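You operate a simulated robot arm through the tools that you are given. There is no shell and no other tool. Be economical: measure what you need, move in short steps, check, and stop when the job is done.

The job below is to be done with a simulated robot arm. You get a single attempt, and the scene is never put back.

## Task
Swap the blue plug in the meter plate for the black one.
Fine: switch off first; old plug in the black tray's middle well; switch on once the new one is in, then light the lamp by the green button; both dials stay. Set down upright: what you pick out.

The check looks at the end state, three seconds after you hand in, the way a careful person would. Anything else that was tipped, shoved, dropped, spilled or broken makes it a failure.

## Robot
A 6-joint arm with a two-finger parallel gripper on a trunk, on a base that drives. Base frame: it is fixed to the floor where the robot stands at the start and does not move with it; the origin is under the middle of the robot, x ahead of it, y to its left, z up; the surface under the hand at the start is at about z = 85. Readings come in cm, degrees, newtons and seconds.
With the tool pointing down near the work surface it reaches from about 46 to 88 cm from the robot's upright axis, wherever it stands. Its first joint turns from -115.0 to 115.0 degrees. Places, roughly: black dial of the blue meter plate [60, 0, 90]; black tray with three wells (19x7x2 cm) [50, 20, 90]; green button of the blue meter plate [70, -10, 90]; middle well of the black tray with three wells [50, 20, 90]; orange dial of the blue meter plate [60, 0, 90]; red switch of the blue meter plate [50, 0, 90]; socket of the blue meter plate [50, 0, 90]. Payload 4.2 kg.
Tool frame: the origin (TCP) lies between the finger pads and is the grasp point; the fingertips stand 2.3 cm ahead of it; z points along the fingers, y is the line along which they close. Largest opening 9.4 cm; finger width 3.8, thickness 1; the body of the gripper, 5.4 by 9.6 cm, starts 3.9 cm behind the TCP.
Orientation is told as [roll, pitch, yaw] about the base's x, y, z axes, in that order, counted from this pose: with the fingers straight down and closing along the base's y, the tool's x points along the base's -x, its y along +y and its z along -z.

## Interface
- The arm moves only by the tool nudge_tool. Its argument "increments" is a list of rows, each a list of 7 numbers: the turn, a rotation vector about the tool's x, y, z in units of 8 degrees (1.0 is 8 degrees), then the shift along the tool's x, y, z in units of 20 mm (1.0 is 20 mm), then the gripper command, from -1 (fully open) to 1 (shut), values between in proportion. In form: [[ax, ay, az, x, y, z, grip], ...]. A call has 1 to 12 rows; each row shifts and turns the commanded pose from where the row before left it, along the tool's axes as they then stand. A call with a number of a shift or a turn outside -1 to 1 is refused whole. Rows are played at 5 a second. More than 5 cm and 8.6 degrees between two rows, or a gripper value outside its range, and nothing of the call is played. Where a pose cannot be reached the arm comes as near as it can. A force on the tool above 90 N (or 10 N above the force at the start of the call, whichever is more), or a blocked arm, ends the call early, and 0.2 s more pass. Each finger travels about 10.8 cm/s and halts on what it meets, pressing with about 35 N; the grip force reading is that of the motor and also rises with nothing between the fingers. The clock runs only during rows and for 0.2 s after the last one: add rows that do not move to give the fingers time. The reply holds the time, the measured pose of the TCP, the force on the tool along the base axes, the opening and the grip force, in the units named above and with some noise, with the torque about the TCP (base axes, N m) and any sound that the robot's microphone picked up.
- Cameras (640 x 400 px; columns grow to the right, rows downward): "scene" is now at [24.32, 16.14, 124.79]; the picture's right is [-0.31, -0.95, 0.00], its down [-0.47, 0.15, -0.87] and it looks along [0.83, -0.27, -0.49] (base axes); focal length 214 px, centre (320, 200). "wrist" rides on the gripper at [8.6, 1.6, -7.5] in the tool frame; the picture's right is [-0.18, 0.98, 0.00], its down [-0.58, -0.11, -0.81] and it looks along [-0.79, -0.15, 0.59] (tool axes); focal length 243 px, centre (320, 200). There is no depth. A picture from a camera that has moved, and an enlarged one, comes with that camera's place and axes in the base frame and with its lens. The place of the scene camera against the robot may be out by one fixed shift of up to 1.2 cm in any direction.
- camera(camera): a new picture of that camera. It takes no simulated time.
- raise_lower(by): slides the trunk up (or, below 0, down) by that many cm; the arm and the scene camera ride with it, the base frame stays. It gives what a move gives, with no picture.
- base_move(legs): drives the robot by 1 to 6 legs, each [ahead, turn to the left] in cm and degrees, along the robot's own axes; the way and the turn of a leg run together, so that a leg with both is an arc; at most 150 cm and 180 degrees a leg. The arm and the cameras ride along, it lands a little off, and it stops where it bumps. It gives what a move gives.
- head_to(pan, tilt): turns the head with the scene camera to pan (to the left, within 80 degrees either way) and tilt (down, from -29 to 69), counted from straight ahead of the robot. It gives what a move gives.
- inspect(camera, box): a new picture of the part [left, top, right, bottom] of that camera's present view, enlarged. It takes no simulated time.
- finish_job(): hands the job in; it is judged then, once.

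Work in short steps. Places have to be worked out from the pictures, the camera data and where the tool is seen: move nearer, look again, correct. Check each grasp and each placing, and mend what went wrong. You have 120 turns and 90 pictures in all, those below and enlarged ones among them. Open the gripper and draw the arm clear of the work before you hand the job in, unless the task says otherwise; then end with one line.

The tools are called after "Call:" as a command line: name --pt "numbers of a row" for each row, then --argument value for the rest, lists and objects as JSON in quotes. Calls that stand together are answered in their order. nudge_tool: Moves the arm, as the interface text tells. Its arguments: {"type":"object","properties":{"increments":{"type":"array","items":{"type":"array","items":{"type":"number"}}}},"required":["increments"]} The other tools are called the same way: raise_lower (by) slides the trunk up or down; base_move (legs) drives the base; head_to (pan, tilt) turns the head that bears the scene camera; camera (camera) takes a picture; inspect (camera, box) takes an enlarged picture of a part of a camera's view; finish_job () hands the job in.

At the start:

```text
clock: 0.0
ee_pos: [60.33, -0.01, 120.36]
orientation: [0.1, -0.1, 0.0]
force: [-0.2, 0.1, 0.4]
torque: [-0.03, -0.02, 0.01]
gripper_width: 9.41
gripper_force: 0.1
trunk travel left (down, up): [-60.0, 39.0]
robot x, y, heading: [-0.31, 0.2, -0.1]
head pan, tilt: [-18.1, 29.5]
```

scene: 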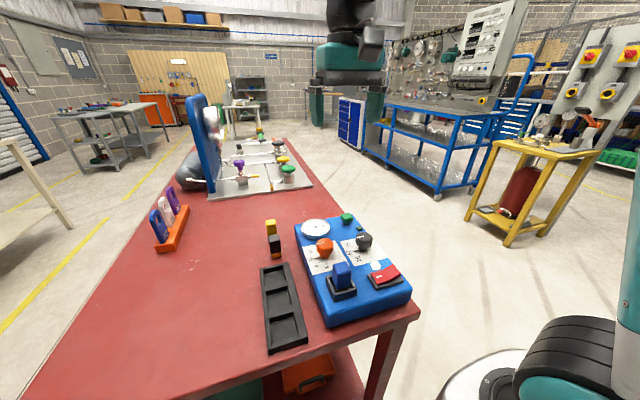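
wrist: 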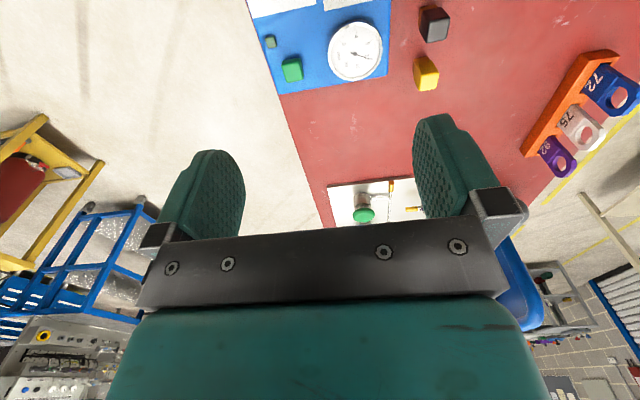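

I take enlarged views of the plate and tray to locate the parts.

Call:
inspect --camera "scene" --box '[280, 200, 420, 330]'

Call:
inspect --camera "scene" --box '[240, 200, 340, 360]'

Call:
inspect --camera "wrist" --box '[240, 0, 480, 150]'

```text
3.08 times, centred on (350, 265) of scene
camera zoom: at [24.32, 16.14, 124.79], right [-0.31, -0.95, 0.0], down [-0.47, 0.15, -0.87], along [0.83, -0.27, -0.49], focal length 660 px, centre (228, 0)
```

zoom: 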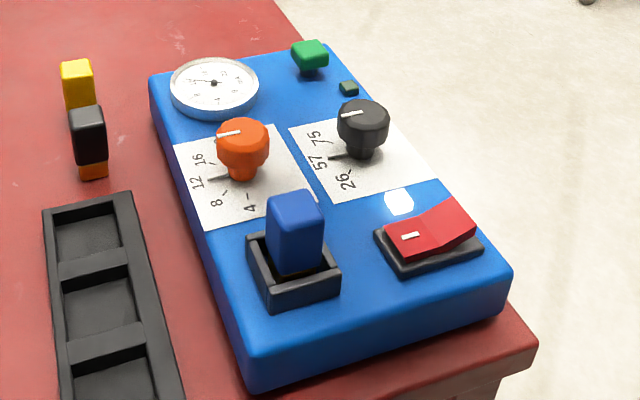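

```text
2.50 times, centred on (290, 280) of scene
camera zoom: at [24.32, 16.14, 124.79], right [-0.31, -0.95, 0.0], down [-0.47, 0.15, -0.87], along [0.83, -0.27, -0.49], focal length 536 px, centre (395, 0)
```

zoom: 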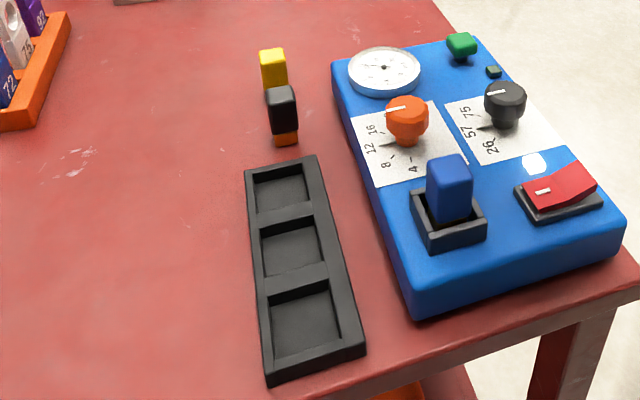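

```text
2.67 times, centred on (360, 75) of wrist
camera zoom: at [51.68, 1.44, 127.82], right [0.18, 0.98, 0.0], down [0.58, -0.11, 0.81], along [0.79, -0.15, -0.59], focal length 647 px, centre (213, 533)
```

zoom: 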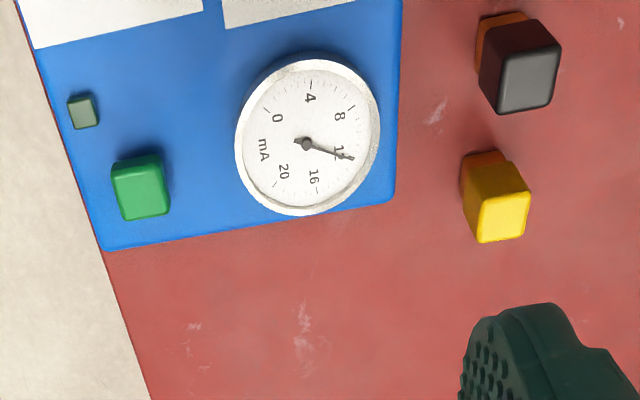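

The plate and the spare plugs are clear: the black spare is near (67, 14) and the blue plug near (50, 4). I move the hand back to view the whole plate from the wrist camera.

Call:
nudge_tool --pt "0 0 0 1 0.4 0 -1" --pt "0 0 0 1 0.4 0 -1" --pt "0 0 0 1 0.4 0 -1" --pt "0 0 0 1 0.4 0 -1" --pt "0 0 0 1 0.4 0 -1" --pt "0 0 0 1 0.4 0 -1"

Call:
camera --camera "wrist"

```text
clock: 1.4
ee_pos: [48.29, 4.75, 120.3]
orientation: [0.0, 0.0, 0.0]
force: [-0.5, -0.2, 0.0]
torque: [0.0, 0.01, -0.01]
gripper_width: 9.41
gripper_force: 0.1
trunk travel left (down, up): [-60.0, 39.0]
robot x, y, heading: [-0.19, 0.05, -0.1]
head pan, tilt: [-18.1, 29.5]
```

```text
84 pictures are left
camera wrist: at [39.66, 6.22, 127.81], right [0.18, 0.98, 0.0], down [0.58, -0.11, 0.81], along [0.79, -0.15, -0.59], focal length 243 px, centre (320, 200)
```

wrist: 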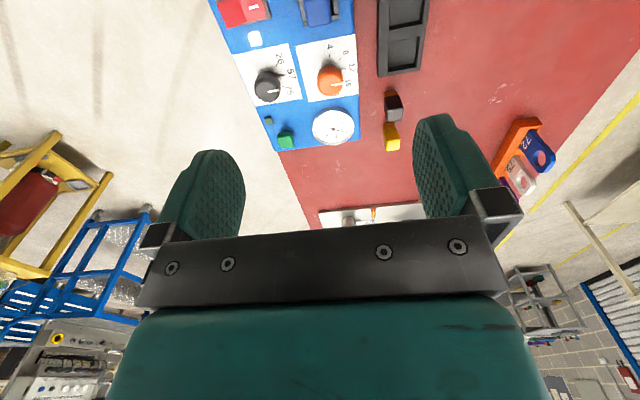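

The near part of the plate is out of frame. I tilt the hand by 32° to look more downward.

Call:
nudge_tool --pt "0 1 0 0 0 0 -1" --pt "0 1 0 0 0 0 -1" --pt "0 1 0 0 0 0 -1" --pt "0 1 0 0 0 0 -1"

Call:
camera --camera "wrist"

```text
clock: 2.4
ee_pos: [48.49, 4.56, 119.47]
orientation: [-0.8, 28.6, -1.7]
force: [-2.9, 15.2, -22.6]
torque: [-2.17, -1.26, -0.69]
gripper_width: 9.39
gripper_force: 0.0
out of reach, approached as far as the arm can: row 1, 4
trunk travel left (down, up): [-60.0, 39.0]
robot x, y, heading: [-0.06, -0.12, -0.1]
head pan, tilt: [-18.1, 29.5]
stopped in row 4: the force on the tool passed its limit at 152 N (the readings are from after the stop); the commanded pose is now the measured one
```

```text
83 pictures are left
camera wrist: at [44.6, 6.26, 130.22], right [0.18, 0.98, -0.1], down [0.89, -0.12, 0.43], along [0.41, -0.17, -0.9], focal length 243 px, centre (320, 200)
```

wrist: 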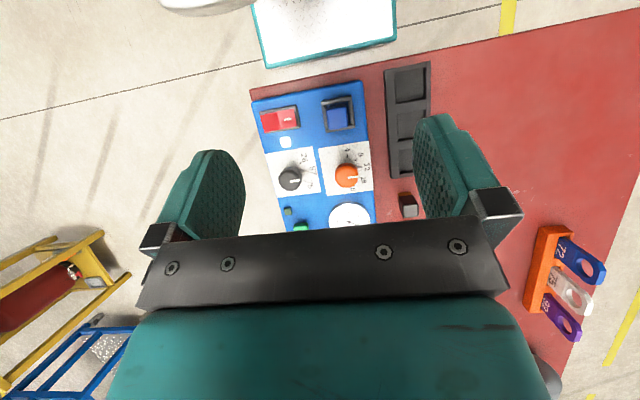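

The tilt hit the arm's reach limit (likely folded too close). I drive the base back 12 cm for room, then level the hand again.

Call:
base_move --legs '[[-12, 0]]'

Call:
nudge_tool --pt "0 -1 0 0 0 0 -1" --pt "0 -1 0 0 0 0 -1" --pt "0 -1 0 0 0 0 -1" --pt "0 -0.58 0 0 0 0 -1" --pt "0 0 0 0 0 0 -1"

```text
clock: 3.6
ee_pos: [36.43, 4.23, 119.44]
orientation: [-0.8, 28.7, -1.8]
force: [-14.1, 27.8, -39.3]
torque: [-4.18, -3.66, -1.12]
gripper_width: 9.4
gripper_force: 0.0
trunk travel left (down, up): [-60.0, 39.0]
robot x, y, heading: [-12.08, 0.13, -0.5]
head pan, tilt: [-18.1, 29.5]
```

```text
clock: 4.8
ee_pos: [36.55, 4.39, 120.99]
orientation: [-0.9, 0.1, -1.3]
force: [0.6, -0.5, 0.1]
torque: [0.03, 0.04, 0.01]
gripper_width: 9.41
gripper_force: 0.0
out of reach, approached as far as the arm can: row 4
trunk travel left (down, up): [-60.0, 39.0]
robot x, y, heading: [-11.82, 0.22, -0.2]
head pan, tilt: [-18.1, 29.5]
```

Level again. I trim the small rotation errors and go to a closer view of the switch/socket area.

Call:
nudge_tool --pt "-0.11 0 -0.16 -0.7 -0.2 0.8 -1" --pt "0 0 0 -0.7 -0.2 0.8 -1" --pt "0 0 0 -0.7 -0.2 0.8 -1" --pt "0 0 0 -0.7 -0.2 0.8 -1" --pt "0 0 0 -0.7 -0.2 0.8 -1" --pt "0 0 0 -0.7 -0.2 0.8 -1" --pt "0 1 0 0 0 0 -1" --pt "0 1 0 0 0 0 -1" --pt "0 1 0 0 0 0 -1" --pt "0 0 0 0 0 0 -1"

Call:
camera --camera "wrist"

```text
clock: 7.0
ee_pos: [47.16, 2.74, 118.83]
orientation: [0.7, 20.4, 0.1]
force: [-1.0, 0.3, -0.7]
torque: [0.0, -0.01, 0.0]
gripper_width: 9.41
gripper_force: 0.1
out of reach, approached as far as the arm can: row 1, 2, 3, 4, 5, 6, 7
trunk travel left (down, up): [-60.0, 39.0]
robot x, y, heading: [-12.51, 0.22, -0.3]
head pan, tilt: [-18.1, 29.5]
```

```text
82 pictures are left
camera wrist: at [41.75, 4.14, 128.86], right [0.18, 0.98, -0.05], down [0.83, -0.12, 0.55], along [0.54, -0.14, -0.83], focal length 243 px, centre (320, 200)
```

wrist: 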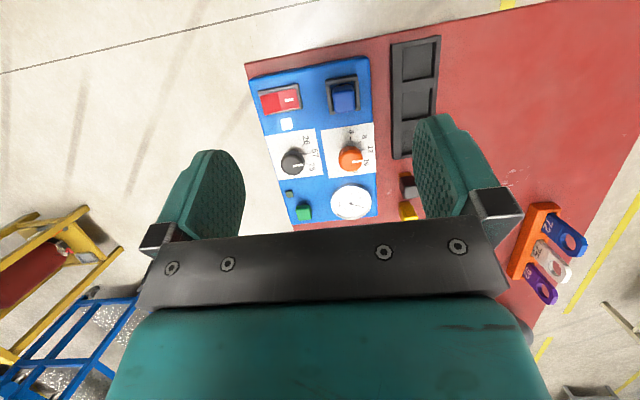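

The arm lagged on the way down (too close to the axis early on). Now at a larger radius, I descend again and check.

Call:
nudge_tool --pt "0 0 0 -0.3 -0.1 0.8 -1" --pt "0 0 0 -0.3 -0.1 0.8 -1" --pt "0 0 0 -0.3 -0.1 0.8 -1" --pt "0 0 0 -0.3 -0.1 0.8 -1" --pt "0 0 0 -0.3 -0.1 0.8 -1" --pt "0 0 0 0 0 0 -1"

Call:
camera --camera "wrist"

```text
clock: 8.4
ee_pos: [47.28, 2.01, 110.26]
orientation: [0.7, 20.4, 0.1]
force: [0.4, -0.4, 1.2]
torque: [-0.03, -0.02, 0.0]
gripper_width: 9.42
gripper_force: 0.1
trunk travel left (down, up): [-60.0, 39.0]
robot x, y, heading: [-12.2, -0.1, -0.1]
head pan, tilt: [-18.1, 29.5]
```

```text
81 pictures are left
camera wrist: at [41.77, 3.36, 120.29], right [0.17, 0.98, -0.05], down [0.83, -0.12, 0.55], along [0.54, -0.14, -0.83], focal length 243 px, centre (320, 200)
```

wrist: 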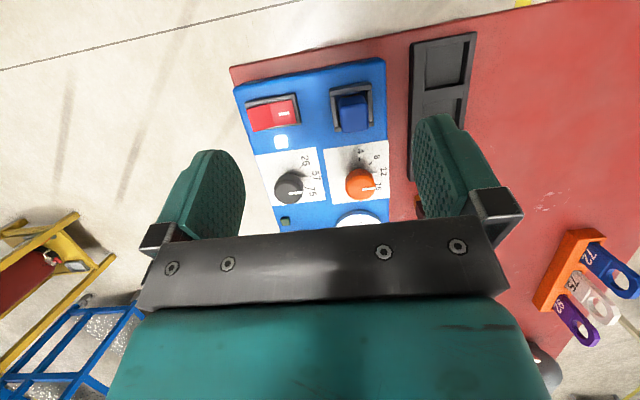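

Call:
inspect --camera "wrist" --box '[220, 50, 420, 200]'

Call:
camera --camera "scene"

```text
2.67 times, centred on (320, 125) of wrist
camera zoom: at [41.77, 3.36, 120.29], right [0.17, 0.98, -0.05], down [0.83, -0.12, 0.55], along [0.54, -0.14, -0.83], focal length 647 px, centre (320, 400)
```

zoom: 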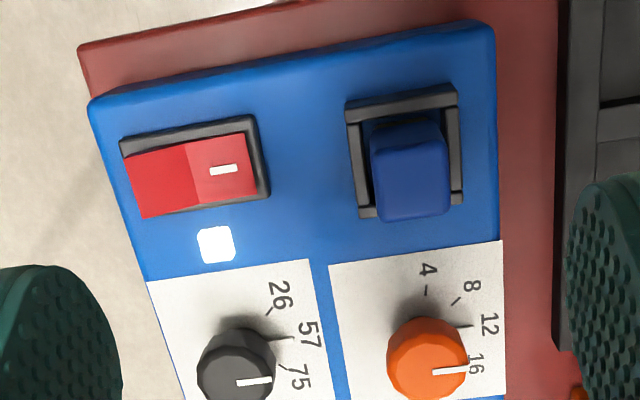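

```text
79 pictures are left
camera scene: at [12.22, 16.06, 124.79], right [-0.32, -0.95, 0.0], down [-0.47, 0.16, -0.87], along [0.83, -0.27, -0.49], focal length 214 px, centre (320, 200)
```

scene: 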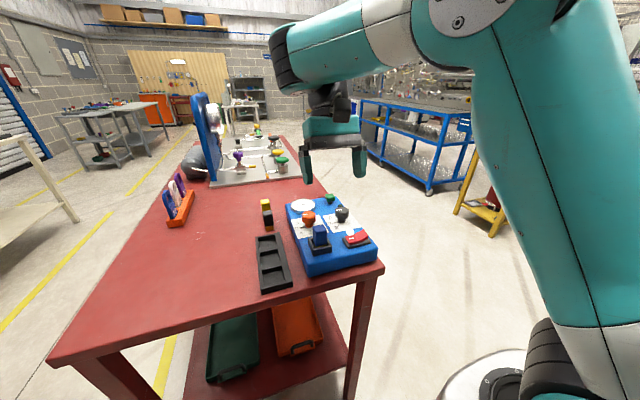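

The rocker's unmarked half (y≈-6.5) is raised and the white lamp is lit, so the switch is on; pressing the raised half turns it off. I level the hand, shut the fingers and go above that half.

Call:
nudge_tool --pt "0 -0.85 0 0 0 0 0" --pt "0 -0.85 0 0 0 0 1" --pt "0 -0.85 0 0 0 0 1" --pt "0 0 0 -0.06 -0.86 0.4 1" --pt "0 0 0 -0.06 -0.86 0.5 1" --pt "0 0 0 -0.06 -0.86 0.5 1" --pt "0 0 0 -0.06 -0.86 0.6 1" --pt "0 0 0 -0.06 -0.86 0.6 1" --pt "0 0 0 0 0 0.8 1" --pt "0 0 0 0 0 0.8 1" --pt "0 0 0 0 0 0 1"

Call:
camera --camera "wrist"

Call:
inspect --camera "scene" --box '[260, 130, 420, 290]'

```text
clock: 10.8
ee_pos: [56.14, -5.05, 115.02]
orientation: [0.7, 0.1, -0.2]
force: [0.5, 0.7, -0.4]
torque: [0.0, 0.01, 0.0]
gripper_width: 0.0
gripper_force: 35.4
out of reach, approached as far as the arm can: row 1, 2, 3, 4, 5, 6, 7, 8, 9, 10
trunk travel left (down, up): [-60.0, 39.0]
robot x, y, heading: [-12.39, -0.16, -0.4]
head pan, tilt: [-18.1, 29.5]
```

```text
78 pictures are left
camera wrist: at [47.49, -3.56, 122.47], right [0.19, 0.98, 0.01], down [0.58, -0.12, 0.8], along [0.79, -0.14, -0.59], focal length 243 px, centre (320, 200)
```

wrist: 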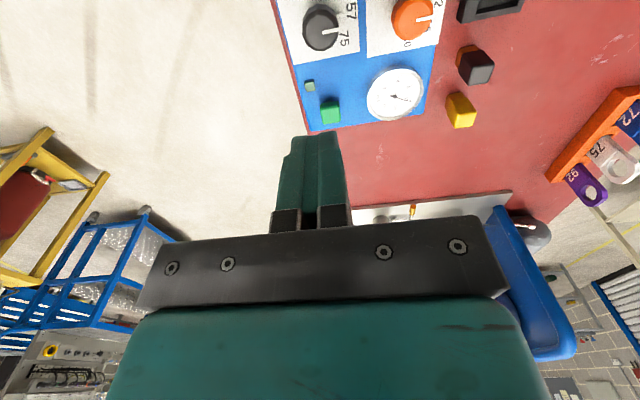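

```text
2.50 times, centred on (340, 210) of scene
camera zoom: at [12.23, 16.06, 124.79], right [-0.32, -0.95, 0.0], down [-0.47, 0.16, -0.87], along [0.83, -0.27, -0.49], focal length 536 px, centre (270, 175)
```

zoom: 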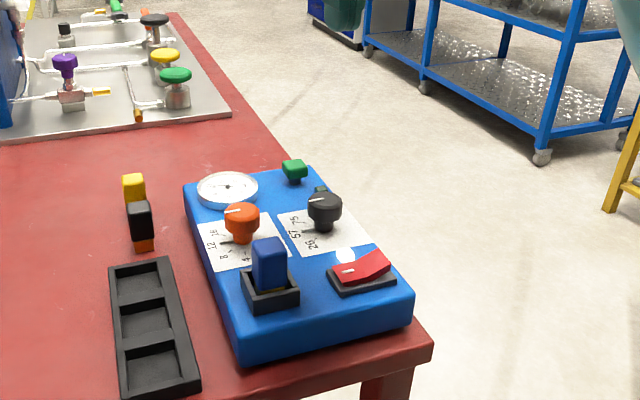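

Level orientation is restored but the position lagged. I continue to the target in smaller steps to see how the arm follows.

Call:
nudge_tool --pt "0 0 0 0.5 0 0 1" --pt "0 0 0 0.5 0 0 1" --pt "0 0 0 0.5 0 0 1" --pt "0 0 0 0 0 0 1"

```text
clock: 11.8
ee_pos: [54.14, -5.06, 116.36]
orientation: [0.8, 0.1, -0.1]
force: [-0.1, 0.5, 0.6]
torque: [0.0, 0.04, -0.02]
gripper_width: 0.0
gripper_force: 34.8
out of reach, approached as far as the arm can: row 1, 2, 3
trunk travel left (down, up): [-60.0, 39.0]
robot x, y, heading: [-12.05, 0.3, -0.4]
head pan, tilt: [-18.1, 29.5]
```

The boundary seems tied to height relative to the trunk, so I lower the trunk 12 cm (the tips end near z≈102, above everything).

Call:
raise_lower --by -12

Call:
nudge_tool --pt "0 0 0 0.6 0 0 1" --pt "0 0 0 0.6 0 0 1" --pt "0 0 0 0.6 0 0 1" --pt "0 0 0 0.6 0 0 1" --pt "0 0 0 0.6 0 0 1" --pt "0 0 0 0 0 0 1"

```text
clock: 13.3
ee_pos: [54.08, -5.01, 104.34]
orientation: [0.8, 0.1, -0.1]
force: [0.1, 0.3, 0.9]
torque: [0.02, -0.01, -0.01]
gripper_width: 0.0
gripper_force: 35.4
trunk travel left (down, up): [-48.0, 51.0]
robot x, y, heading: [-12.2, 0.08, -0.2]
head pan, tilt: [-18.1, 29.5]
```

```text
clock: 14.8
ee_pos: [49.36, -4.66, 106.71]
orientation: [0.7, 0.2, -0.2]
force: [-0.8, 0.5, 0.0]
torque: [0.0, -0.01, 0.03]
gripper_width: 0.02
gripper_force: 35.3
out of reach, approached as far as the arm can: row 1, 2, 3, 4, 5
trunk travel left (down, up): [-48.0, 51.0]
robot x, y, heading: [-11.89, 0.01, -0.4]
head pan, tilt: [-18.1, 29.5]
```

Confirmed. I raise the arm 12 cm, then lower the trunk 22 cm to leave downward freedom.

Call:
nudge_tool --pt "0 0 0 0 0 -1 1" --pt "0 0 0 0 0 -1 1" --pt "0 0 0 0 0 -1 1" --pt "0 0 0 0 0 -1 1" --pt "0 0 0 0 0 -1 1" --pt "0 0 0 0 0 -1 1" --pt "0 0 0 0 0 0 1"

Call:
raise_lower --by -22

Call:
camera --camera "scene"

```text
clock: 16.4
ee_pos: [49.6, -5.11, 117.58]
orientation: [0.6, 0.1, -0.1]
force: [-0.5, 0.7, -0.4]
torque: [0.0, -0.05, 0.02]
gripper_width: 0.0
gripper_force: 34.5
out of reach, approached as far as the arm can: row 1, 2
trunk travel left (down, up): [-48.0, 51.0]
robot x, y, heading: [-12.21, -0.06, 0.0]
head pan, tilt: [-18.1, 29.5]
```

```text
clock: 18.7
ee_pos: [49.71, -5.1, 95.64]
orientation: [0.7, 0.0, -0.1]
force: [0.1, 0.1, -1.3]
torque: [-0.01, 0.03, -0.03]
gripper_width: 0.01
gripper_force: 35.3
trunk travel left (down, up): [-26.0, 73.0]
robot x, y, heading: [-12.17, 0.02, -0.4]
head pan, tilt: [-18.1, 29.5]
```

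```text
76 pictures are left
camera scene: at [12.23, 16.06, 90.8], right [-0.32, -0.95, 0.0], down [-0.47, 0.16, -0.87], along [0.83, -0.27, -0.49], focal length 214 px, centre (320, 200)
```

scene: 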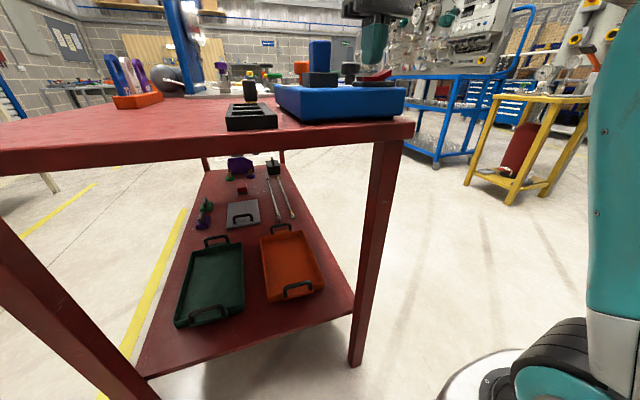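

This low view is good for heights. I level the head onto the plate and enlarge it, also checking the wrist view.

Call:
head_to --pan -18 --tilt 5

Call:
inspect --camera "scene" --box '[220, 140, 420, 240]'

Call:
camera --camera "wrist"

```text
clock: 19.6
ee_pos: [49.63, -5.13, 95.59]
orientation: [0.8, 0.1, 0.0]
force: [0.1, -0.1, -0.4]
torque: [-0.02, 0.0, -0.01]
gripper_width: 0.0
gripper_force: 35.5
trunk travel left (down, up): [-26.0, 73.0]
robot x, y, heading: [-12.2, 0.22, -0.5]
head pan, tilt: [-18.0, 5.0]
```

```text
3.20 times, centred on (320, 190) of scene
camera zoom: at [12.35, 16.05, 94.75], right [-0.31, -0.95, 0.0], down [-0.08, 0.03, -1.0], along [0.95, -0.31, -0.09], focal length 686 px, centre (320, 232)
```

zoom: 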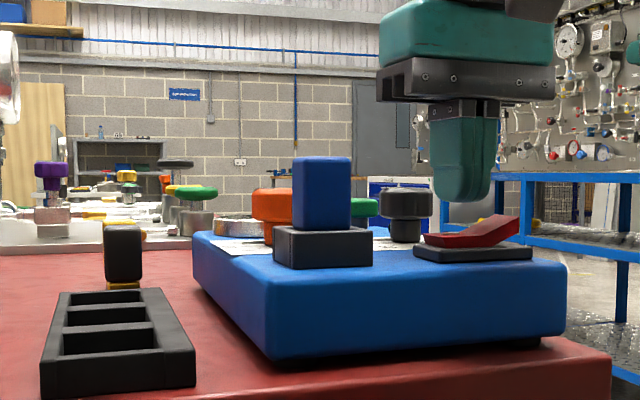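

```text
74 pictures are left
camera wrist: at [41.02, -3.67, 103.08], right [0.19, 0.98, 0.01], down [0.58, -0.12, 0.8], along [0.79, -0.14, -0.59], focal length 243 px, centre (320, 200)
```

wrist: 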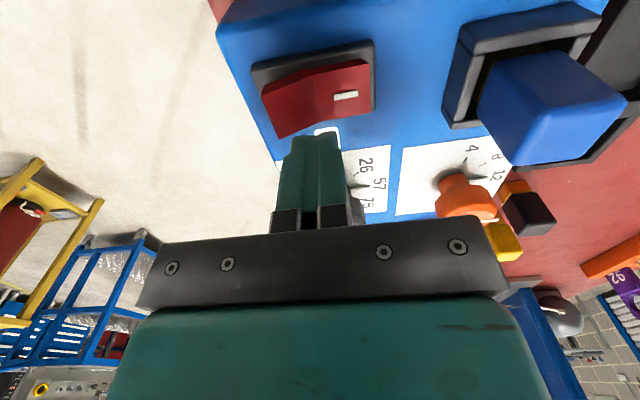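

Tips at z≈93.3, the rocker's raised end at ≈92.2 (y≈-7.3). I centre over the raised half at (47.5, -6.6), then press gently in small steps.

Call:
nudge_tool --pt "0.09 0 0 0.5 -0.37 0 1" --pt "0 0 0 0.55 -0.38 0 1" --pt "0 0 0 0 0 0 1"

Call:
nudge_tool --pt "0 0 0 0 0 0.15 1" --pt "0 0 0 0 0 0.15 1" --pt "0 0 0 0 0 0.15 1" --pt "0 0 0 0 0 0.15 1" --pt "0 0 0 0 0 0.15 1" --pt "0 0 0 0 0 0 1"

Call:
camera --camera "wrist"

```text
clock: 20.4
ee_pos: [47.47, -6.61, 95.51]
orientation: [-0.1, 0.1, -0.2]
force: [0.0, -0.9, -0.1]
torque: [-0.02, 0.02, -0.01]
gripper_width: 0.0
gripper_force: 34.8
trunk travel left (down, up): [-26.0, 73.0]
robot x, y, heading: [-11.81, -0.01, 0.1]
head pan, tilt: [-18.0, 5.0]
```

```text
clock: 21.8
ee_pos: [47.45, -6.63, 94.15]
orientation: [-0.1, 0.1, -0.2]
force: [-0.3, -0.4, 0.1]
torque: [-0.04, 0.04, 0.03]
gripper_width: 0.02
gripper_force: 34.6
trunk travel left (down, up): [-26.0, 73.0]
robot x, y, heading: [-11.84, -0.12, -0.3]
head pan, tilt: [-18.0, 5.0]
```

```text
73 pictures are left
camera wrist: at [38.92, -5.0, 101.66], right [0.19, 0.98, 0.0], down [0.58, -0.11, 0.81], along [0.79, -0.15, -0.59], focal length 243 px, centre (320, 200)
```

wrist: 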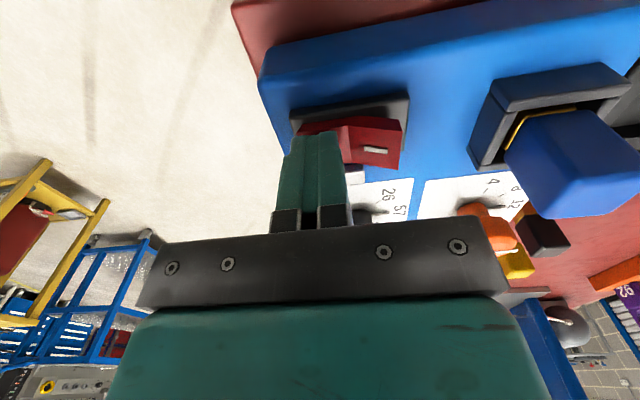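

No contact yet; I continue down in small steps.

Call:
nudge_tool --pt "0 0 0 0 0 0.12 1" --pt "0 0 0 0 0 0.12 1" --pt "0 0 0 0 0 0.12 1" --pt "0 0 0 0 0 0.12 1" --pt "0 0 0 0 0 0 1"

Call:
camera --camera "wrist"

Call:
inspect --camera "scene" --box '[320, 140, 420, 240]'

```text
clock: 23.0
ee_pos: [47.55, -6.57, 93.62]
orientation: [0.0, -0.9, -0.3]
force: [22.7, -7.1, 78.6]
torque: [0.07, 0.21, 0.18]
gripper_width: 0.01
gripper_force: 35.0
trunk travel left (down, up): [-26.0, 73.0]
robot x, y, heading: [-12.16, -0.4, -0.4]
head pan, tilt: [-18.0, 5.0]
```

```text
72 pictures are left
camera wrist: at [38.73, -5.12, 101.12], right [0.19, 0.98, 0.0], down [0.57, -0.11, 0.82], along [0.8, -0.15, -0.58], focal length 243 px, centre (320, 200)
```

wrist: 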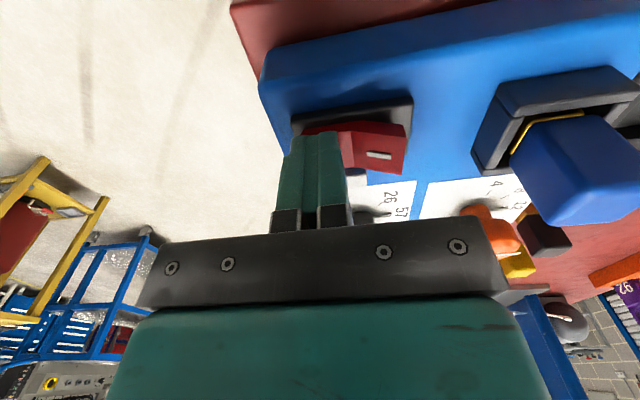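

```text
4.00 times, centred on (370, 190) of scene
camera zoom: at [12.27, 16.04, 94.88], right [-0.31, -0.95, 0.0], down [-0.08, 0.03, -1.0], along [0.95, -0.31, -0.09], focal length 858 px, centre (120, 240)
```

zoom: 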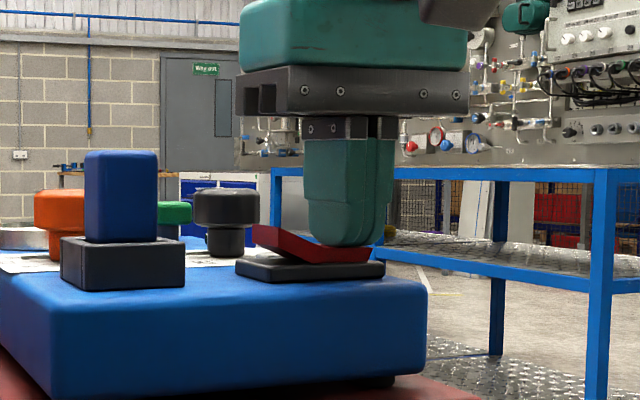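

The rocker has flipped (marked half now raised). I lift off and check the indicator.

Call:
nudge_tool --pt "0 0 0 0 0 -0.6 1" --pt "0 0 0 0 0 -1 1" --pt "0 0 0 0 0 -1 1" --pt "0 0 0 0 0 -1 1" --pt "0 0 0 0.4 0 -1 1" --pt "0 0 0 0 0 0 1"

Call:
camera --camera "wrist"

```text
clock: 23.8
ee_pos: [48.1, -6.74, 97.4]
orientation: [0.1, -1.5, -0.5]
force: [13.7, 9.3, -19.0]
torque: [-1.08, -0.86, -1.11]
gripper_width: 0.0
gripper_force: 34.8
trunk travel left (down, up): [-26.0, 73.0]
robot x, y, heading: [-12.51, 0.19, -0.2]
head pan, tilt: [-18.0, 5.0]
stopped in row 3: the force on the tool passed its limit at 162 N (the readings are from after the stop); the commanded pose is now the measured one
```

```text
70 pictures are left
camera wrist: at [39.3, -5.18, 104.7], right [0.19, 0.98, 0.01], down [0.56, -0.11, 0.82], along [0.81, -0.15, -0.57], focal length 243 px, centre (320, 200)
```

wrist: 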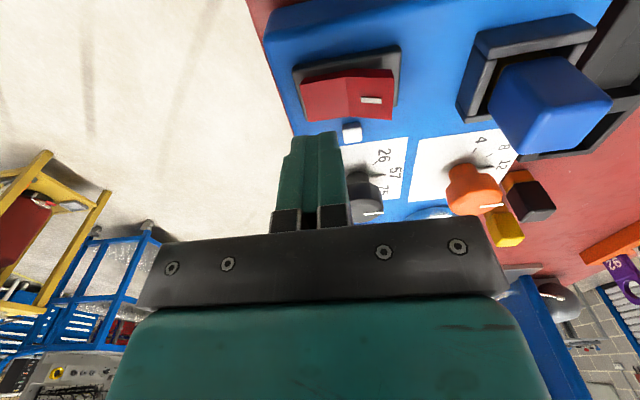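

The switch is off (indicator dull). The upward arm move pressed the arm against itself; I'll use the trunk for vertical travel. I relax down 1 cm, raise the trunk 8 cm and take stock.

Call:
nudge_tool --pt "0 0.19 -0.06 0 0 0.25 1" --pt "0 0 0 0 0 0.25 1" --pt "0 0 0 0 0 0 1"

Call:
raise_lower --by 8

```text
clock: 24.2
ee_pos: [48.34, -6.81, 96.86]
orientation: [0.2, -0.8, -0.7]
force: [11.5, 7.9, -17.4]
torque: [-0.89, -0.77, -0.94]
gripper_width: 0.0
gripper_force: 34.5
trunk travel left (down, up): [-26.0, 73.0]
robot x, y, heading: [-12.08, -0.12, -0.3]
head pan, tilt: [-18.0, 5.0]
stopped in row 2: the force on the tool passed its limit at 93 N (the readings are from after the stop); the commanded pose is now the measured one
```

```text
clock: 25.4
ee_pos: [48.47, -6.71, 104.92]
orientation: [0.1, -0.7, -0.8]
force: [17.1, 21.4, -32.8]
torque: [-2.29, -1.67, -2.38]
gripper_width: 0.02
gripper_force: 35.0
trunk travel left (down, up): [-34.0, 65.0]
robot x, y, heading: [-12.37, -0.32, -0.2]
head pan, tilt: [-18.0, 5.0]
```

A residual force remains on the hand. I look at the arm to find the contact.

Call:
head_to --pan -25 --tilt -5

Call:
camera --camera "scene"

```text
clock: 26.1
ee_pos: [48.33, -6.81, 105.01]
orientation: [0.2, -0.7, -0.6]
force: [18.0, 21.1, -33.4]
torque: [-2.23, -1.8, -2.36]
gripper_width: 0.0
gripper_force: 35.4
trunk travel left (down, up): [-34.0, 65.0]
robot x, y, heading: [-12.06, 0.19, -0.2]
head pan, tilt: [-25.0, -5.0]
```

```text
69 pictures are left
camera scene: at [11.52, 15.2, 104.32], right [-0.43, -0.9, 0.0], down [0.08, -0.04, -1.0], along [0.9, -0.42, 0.09], focal length 214 px, centre (320, 200)
```

scene: 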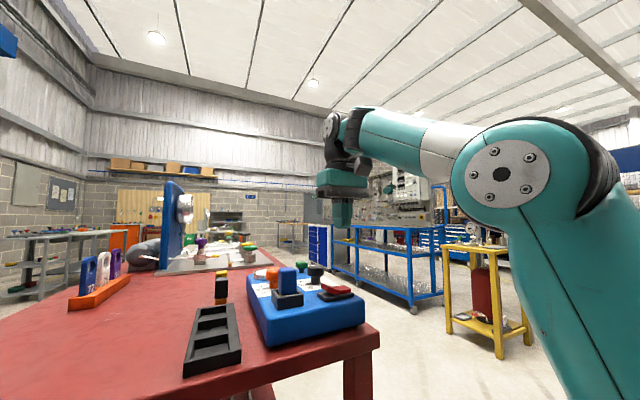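

Call:
inspect --camera "scene" --box '[300, 90, 400, 240]'

```text
2.67 times, centred on (350, 165) of scene
camera zoom: at [11.52, 15.2, 104.32], right [-0.43, -0.9, 0.0], down [0.08, -0.04, -1.0], along [0.9, -0.42, 0.09], focal length 572 px, centre (240, 293)
```

zoom: 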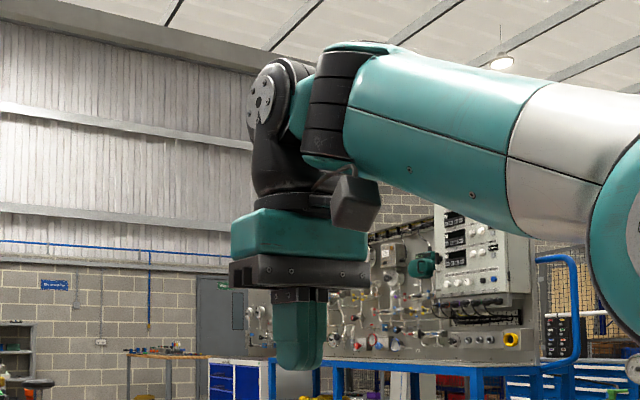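

The wrist camera housing is what touches the forearm. I move outward to free it, then spin the hand 180° (camera away from forearm); fingers will still close along y.

Call:
nudge_tool --pt "0 0 0.5 0 0 0 1" --pt "0 0 0.5 -0.3 0 0 1" --pt "0 0 1 -0.5 0 0 1" --pt "0 0 1 -0.5 0 0 1" --pt "0 0 1 0 0 0 1"

```text
clock: 27.3
ee_pos: [50.92, -7.25, 105.1]
orientation: [0.5, -0.3, -32.7]
force: [0.2, -1.2, 0.7]
torque: [0.01, 0.03, 0.0]
gripper_width: 0.0
gripper_force: 34.7
trunk travel left (down, up): [-34.0, 65.0]
robot x, y, heading: [-12.39, 0.17, -0.3]
head pan, tilt: [-25.0, -5.0]
```

Free of contact. I continue the spin.

Call:
nudge_tool --pt "0 0 1 0 0 0 1" --pt "0 0 1 0 0 0 1" --pt "0 0 1 0 0 0 1" --pt "0 0 1 0 0 0 1" --pt "0 0 1 0 0 0 0" --pt "0 0 1 0 0 0 -1" --pt "0 0 1 0 0 0 -1" --pt "0 0 1 0 0 0 -1" --pt "0 0 1 0 0 0 -1" --pt "0 0 1 0 0 0 -1"

Call:
nudge_tool --pt "0 0 1 0 0 0 -1" --pt "0 0 1 0 0 0 -1" --pt "0 0 1 0 0 0 -1" --pt "0 0 1 0 0 0 -1" --pt "0 0 1 0 0 0 -1" --pt "0 0 1 0 0 0 -1" --pt "0 0 1 0 0 0 -1" --pt "0 0 1 0 0 0 -1" --pt "0 0 0.42 0 0 0 -1" --pt "0 0 0 0 0 0 -1"

Call:
camera --camera "wrist"

```text
clock: 29.5
ee_pos: [50.9, -7.34, 105.03]
orientation: [0.5, 0.4, -112.6]
force: [-0.3, 0.5, -0.5]
torque: [0.02, -0.01, 0.01]
gripper_width: 9.41
gripper_force: 0.0
trunk travel left (down, up): [-34.0, 65.0]
robot x, y, heading: [-12.47, -0.07, -0.0]
head pan, tilt: [-25.0, -5.0]
```

```text
clock: 31.7
ee_pos: [50.47, -10.6, 103.28]
orientation: [-2.0, 0.9, -179.4]
force: [-0.1, 0.4, -1.1]
torque: [-0.04, 0.03, 0.0]
gripper_width: 9.38
gripper_force: 0.1
out of reach, approached as far as the arm can: row 8, 9
trunk travel left (down, up): [-34.0, 65.0]
robot x, y, heading: [-12.29, 0.04, -0.3]
head pan, tilt: [-25.0, -5.0]
```

```text
67 pictures are left
camera wrist: at [58.97, -12.48, 110.91], right [-0.17, -0.98, -0.04], down [-0.59, 0.07, 0.8], along [-0.79, 0.16, -0.6], focal length 243 px, centre (320, 200)
```

wrist: 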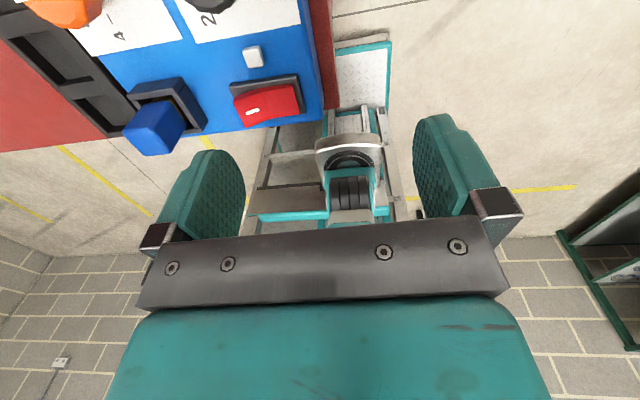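

The 180° turn hits a joint limit, so I use yaw -90° (camera on the +y side, fingers closing along x) for the blue plug. I turn back there.

Call:
nudge_tool --pt "0 0 -1 0 0 0 -1" --pt "0 0 -1 0 0 0 -1" --pt "0 0 -1 0 0 0 -1" --pt "0 0 -1 0 0 0 -1" --pt "0 0 -1 0 0 0 -1" --pt "0 0 -1 0 0 0 -1" --pt "0 0 -1 0 0 0 -1" --pt "0 0 -1 0 0 0 -1" --pt "0 0 -1 0 0 0 -1" --pt "0 0 -1 0 0 0 -1" --pt "0 0 -1 0 0 0 -1" --pt "0 0 0 0 0 0 -1"

```text
clock: 34.3
ee_pos: [50.54, -10.62, 103.37]
orientation: [0.6, 0.2, -92.0]
force: [0.3, -0.1, 0.3]
torque: [0.0, -0.02, 0.01]
gripper_width: 9.4
gripper_force: 0.0
trunk travel left (down, up): [-34.0, 65.0]
robot x, y, heading: [-12.02, 0.16, -0.1]
head pan, tilt: [-25.0, -5.0]
```

Now tool x is base +y and tool y is base +x. I move over the blue plug and look.

Call:
nudge_tool --pt "0 0 -0.25 0.9 -0.2 0 -1" --pt "0 0 0 0.95 -0.2 0 -1" --pt "0 0 0 0.95 -0.2 0 -1" --pt "0 0 0 0.95 -0.27 0 -1" --pt "0 0 0 0.95 0 0 -1" --pt "0 0 0 0.95 0 0 -1" --pt "0 0 0 0.95 0 0 -1" --pt "0 0 0 0.95 0 0 -1" --pt "0 0 0 0 0 0 -1"

Call:
camera --camera "wrist"

Call:
head_to --pan -18 --tilt 15

Call:
camera --camera "scene"

```text
clock: 36.3
ee_pos: [48.63, 4.61, 103.17]
orientation: [0.5, 0.2, -90.0]
force: [-0.2, -0.4, 0.2]
torque: [0.0, 0.05, 0.0]
gripper_width: 9.4
gripper_force: 0.0
trunk travel left (down, up): [-34.0, 65.0]
robot x, y, heading: [-11.96, -0.05, -0.0]
head pan, tilt: [-25.0, -5.0]
```

```text
66 pictures are left
camera wrist: at [50.1, 13.13, 110.72], right [0.98, -0.18, 0.01], down [-0.12, -0.58, 0.8], along [-0.14, -0.79, -0.6], focal length 243 px, centre (320, 200)
```

wrist: 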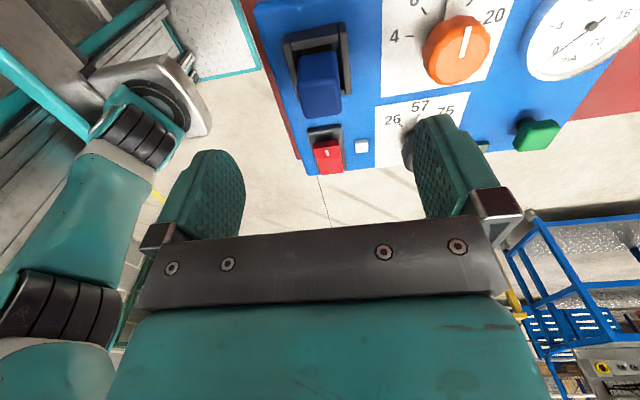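

```text
clock: 37.1
ee_pos: [48.49, 4.64, 103.23]
orientation: [0.7, 0.2, -89.8]
force: [0.4, -0.6, 0.9]
torque: [0.0, 0.01, 0.03]
gripper_width: 9.4
gripper_force: 0.1
trunk travel left (down, up): [-34.0, 65.0]
robot x, y, heading: [-12.37, -0.36, -0.3]
head pan, tilt: [-18.0, 15.0]
```

```text
65 pictures are left
camera scene: at [12.48, 16.0, 101.15], right [-0.31, -0.95, 0.0], down [-0.25, 0.08, -0.97], along [0.92, -0.3, -0.26], focal length 214 px, centre (320, 200)
```

scene: 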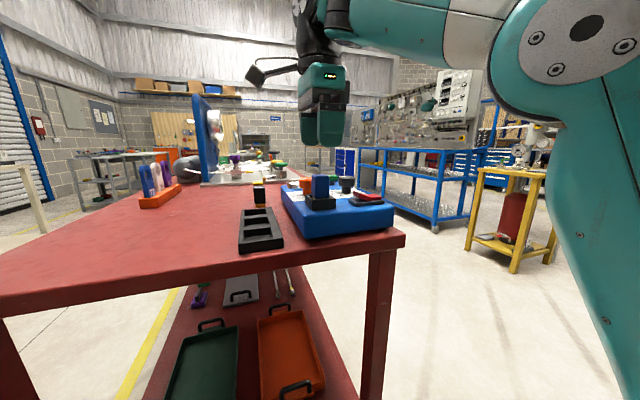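

Call:
inspect --camera "wrist" --box '[260, 10, 380, 130]'

```text
3.33 times, centred on (320, 70) of wrist
camera zoom: at [50.09, 13.11, 110.73], right [0.98, -0.18, 0.01], down [-0.12, -0.58, 0.8], along [-0.14, -0.79, -0.6], focal length 809 px, centre (320, 633)
```

zoom: 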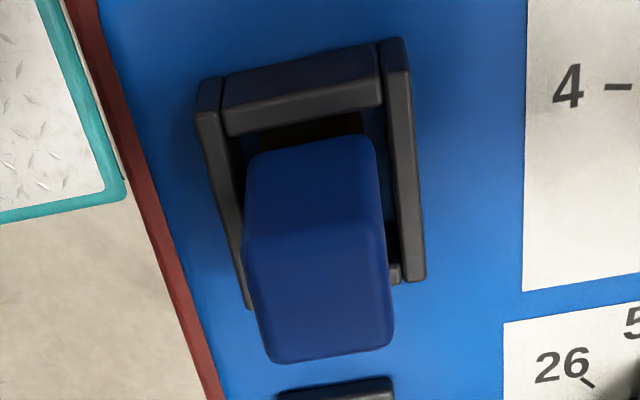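

The plug's top centre is at about (48.7, 4.4), 2.75 cm wide. I set a 6 cm opening, trim the position, and descend to TCP z≈95.1 (tips just above the socket rim).

Call:
nudge_tool --pt "0 -0.07 0 -0.1 0.07 0 -0.28" --pt "0 0 0 0 0 0.8 -0.28" --pt "0 0 0 0 0 0.8 -0.28" --pt "0 0 0 0 0 0.8 -0.28" --pt "0 0 0 0 0 0.6 -0.28" --pt "0 0 0 0 0 0.4 -0.28" --pt "0 0 0 0 0 0.4 -0.28" --pt "0 0 0 0 0 0 -0.28"

Call:
camera --camera "wrist"

Call:
inspect --camera "scene" --box '[240, 100, 440, 240]'

```text
clock: 38.9
ee_pos: [48.88, 4.17, 95.77]
orientation: [0.6, -0.3, -90.0]
force: [-0.9, 0.0, 0.5]
torque: [0.01, -0.03, 0.01]
gripper_width: 6.0
gripper_force: 0.1
trunk travel left (down, up): [-34.0, 65.0]
robot x, y, heading: [-12.02, -0.3, -0.3]
head pan, tilt: [-18.0, 15.0]
```

```text
63 pictures are left
camera wrist: at [50.43, 12.77, 103.29], right [0.98, -0.18, 0.01], down [-0.12, -0.58, 0.81], along [-0.14, -0.8, -0.59], focal length 243 px, centre (320, 200)
```

wrist: 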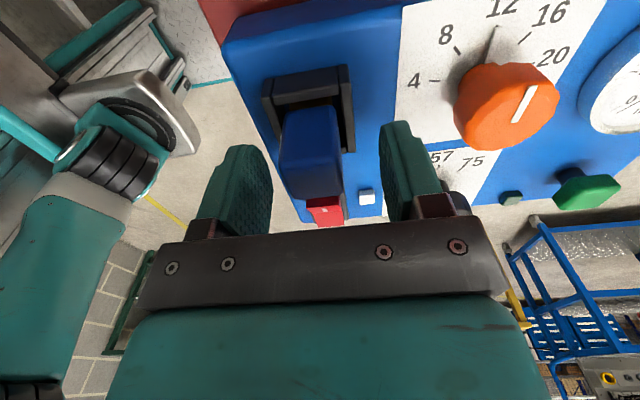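

```text
2.86 times, centred on (340, 170) of scene
camera zoom: at [12.48, 16.0, 101.14], right [-0.31, -0.95, 0.0], down [-0.25, 0.08, -0.97], along [0.92, -0.3, -0.26], focal length 613 px, centre (263, 286)
```

zoom: 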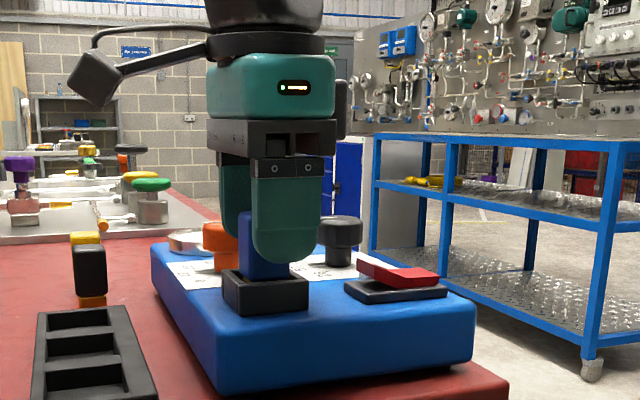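

Fingers straddle the plug; I shift 0.4 cm in +y, lower 0.6 cm, and close.

Call:
nudge_tool --pt "0 0 0 0.2 0 0.15 -0.28" --pt "0 0 0 0 0 0.15 -0.28" --pt "0 0 0 0 0 0 -0.28" --pt "0 0 0 0 0 0 0.2" --pt "0 0 0 0 0 0 0.6" --pt "0 0 0 0 0 0 1" --pt "0 0 0 0 0 0 1" --pt "0 0 0 0 0 0 1"

Call:
inspect --camera "scene" --box '[290, 140, 390, 240]'

```text
clock: 40.7
ee_pos: [48.78, 4.57, 95.23]
orientation: [0.5, -0.4, -90.0]
force: [0.4, -0.1, 0.5]
torque: [-0.02, 0.03, 0.03]
gripper_width: 2.74
gripper_force: 35.2
trunk travel left (down, up): [-34.0, 65.0]
robot x, y, heading: [-12.22, -0.04, -0.4]
head pan, tilt: [-18.0, 15.0]
```

```text
4.00 times, centred on (340, 190) of scene
camera zoom: at [12.48, 16.0, 101.14], right [-0.31, -0.95, 0.0], down [-0.25, 0.08, -0.97], along [0.92, -0.3, -0.26], focal length 858 px, centre (240, 240)
```

zoom: 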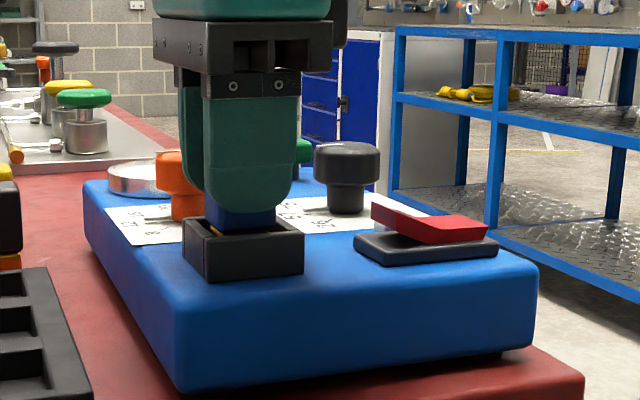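

Gripped at 2.74 cm width with no lateral force. I lift straight up with the trunk by 8 cm.

Call:
raise_lower --by 8

Call:
camera --camera "scene"

Call:
camera --camera "wrist"

```text
clock: 41.9
ee_pos: [48.83, 4.54, 103.23]
orientation: [0.6, -0.4, -89.9]
force: [0.4, -0.8, -0.7]
torque: [0.0, 0.03, 0.02]
gripper_width: 2.75
gripper_force: 35.1
trunk travel left (down, up): [-42.0, 57.0]
robot x, y, heading: [-12.27, -0.21, -0.2]
head pan, tilt: [-18.0, 15.0]
```

```text
60 pictures are left
camera scene: at [12.48, 16.0, 109.14], right [-0.31, -0.95, 0.0], down [-0.25, 0.08, -0.97], along [0.92, -0.3, -0.26], focal length 214 px, centre (320, 200)
```

scene: 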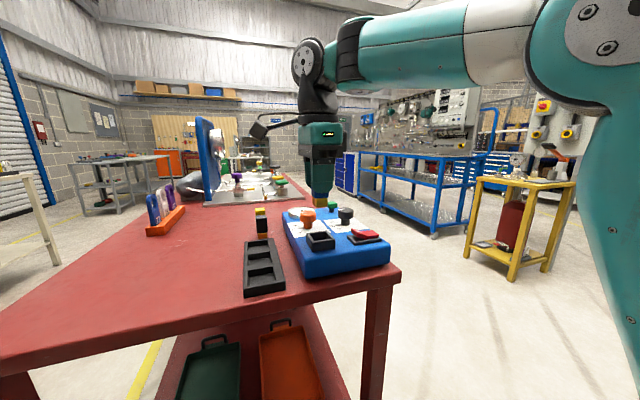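

```text
59 pictures are left
camera wrist: at [50.36, 13.23, 110.76], right [0.98, -0.18, 0.01], down [-0.12, -0.58, 0.81], along [-0.14, -0.8, -0.59], focal length 243 px, centre (320, 200)
```

wrist: 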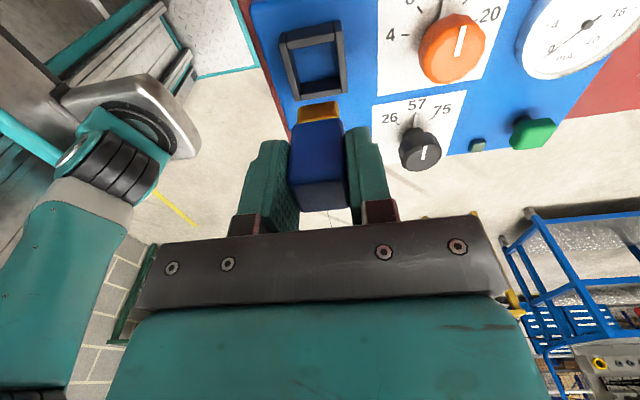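

The blue plug is out, with its orange foot. I enlarge the empty socket and the tray for measuring.

Call:
inspect --camera "wrist" --box '[260, 0, 380, 120]'

Call:
inspect --camera "scene" --box '[220, 160, 400, 310]'

```text
3.33 times, centred on (320, 60) of wrist
camera zoom: at [50.36, 13.23, 110.76], right [0.98, -0.18, 0.01], down [-0.12, -0.58, 0.81], along [-0.14, -0.8, -0.59], focal length 809 px, centre (320, 667)
```

zoom: 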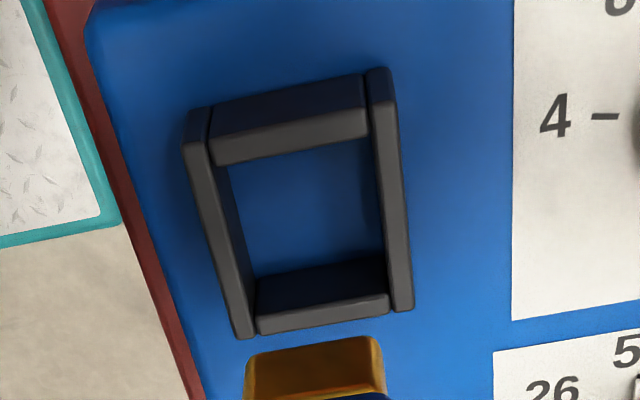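

```text
2.67 times, centred on (310, 235) of scene
camera zoom: at [12.48, 16.0, 109.14], right [-0.31, -0.95, 0.0], down [-0.25, 0.08, -0.97], along [0.92, -0.3, -0.26], focal length 572 px, centre (347, 107)
```

zoom: 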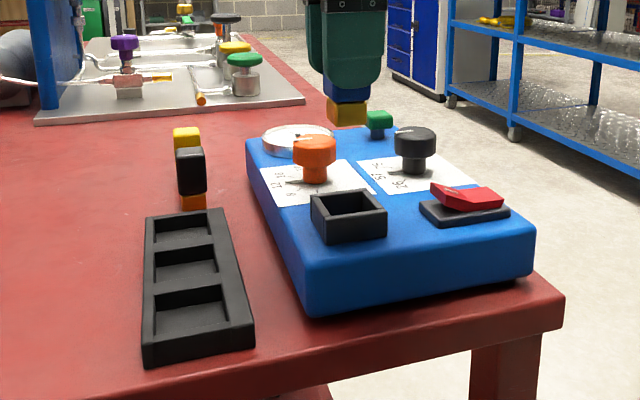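

The socket is a plain square box centred near (48.7, 4.5). The tray centre is about (53.3, 15.3); I carry the plug over there and look.

Call:
nudge_tool --pt "0 0 0 0.9 0.37 0 1" --pt "0 0 0 0.9 0.37 0 1" --pt "0 0 0 0.9 0.37 0 1" --pt "0 0 0 0.9 0.37 0 1" --pt "0 0 0 0.9 0.37 0 1" --pt "0 0 0 0.9 0.4 0 1" --pt "0 0 0 0 0 0 1"

Call:
camera --camera "wrist"

Call:
inspect --camera "scene" --box '[200, 140, 400, 310]'

```text
clock: 43.5
ee_pos: [53.25, 15.35, 103.36]
orientation: [0.6, -0.3, -90.0]
force: [-0.3, -0.8, -0.8]
torque: [0.0, -0.01, -0.01]
gripper_width: 2.74
gripper_force: 35.3
trunk travel left (down, up): [-42.0, 57.0]
robot x, y, heading: [-11.93, -0.18, -0.0]
head pan, tilt: [-18.0, 15.0]
```

```text
56 pictures are left
camera wrist: at [54.78, 23.98, 110.82], right [0.98, -0.18, 0.01], down [-0.12, -0.58, 0.81], along [-0.14, -0.8, -0.59], focal length 243 px, centre (320, 200)
```

wrist: 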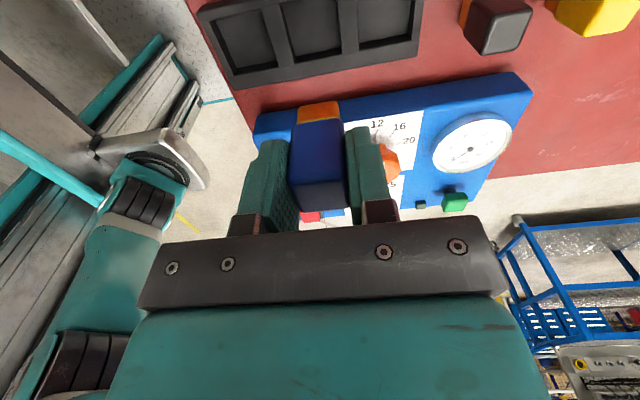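

```text
2.35 times, centred on (300, 225) of scene
camera zoom: at [12.48, 16.0, 109.14], right [-0.31, -0.95, 0.0], down [-0.25, 0.08, -0.97], along [0.92, -0.3, -0.26], focal length 505 px, centre (367, 141)
```

zoom: 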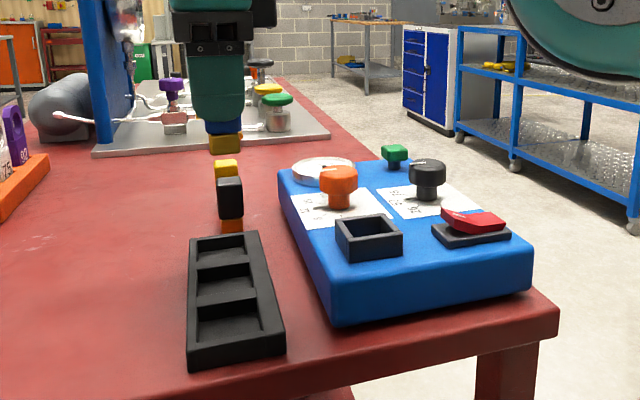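

Call:
inspect --camera "wrist" --box '[190, 0, 430, 100]'

```text
2.67 times, centred on (310, 50) of wrist
camera zoom: at [54.78, 23.98, 110.82], right [0.98, -0.18, 0.01], down [-0.12, -0.58, 0.81], along [-0.14, -0.8, -0.59], focal length 647 px, centre (347, 600)
```

zoom: 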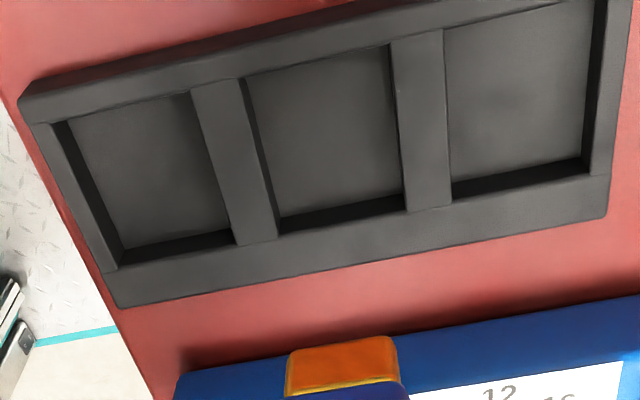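

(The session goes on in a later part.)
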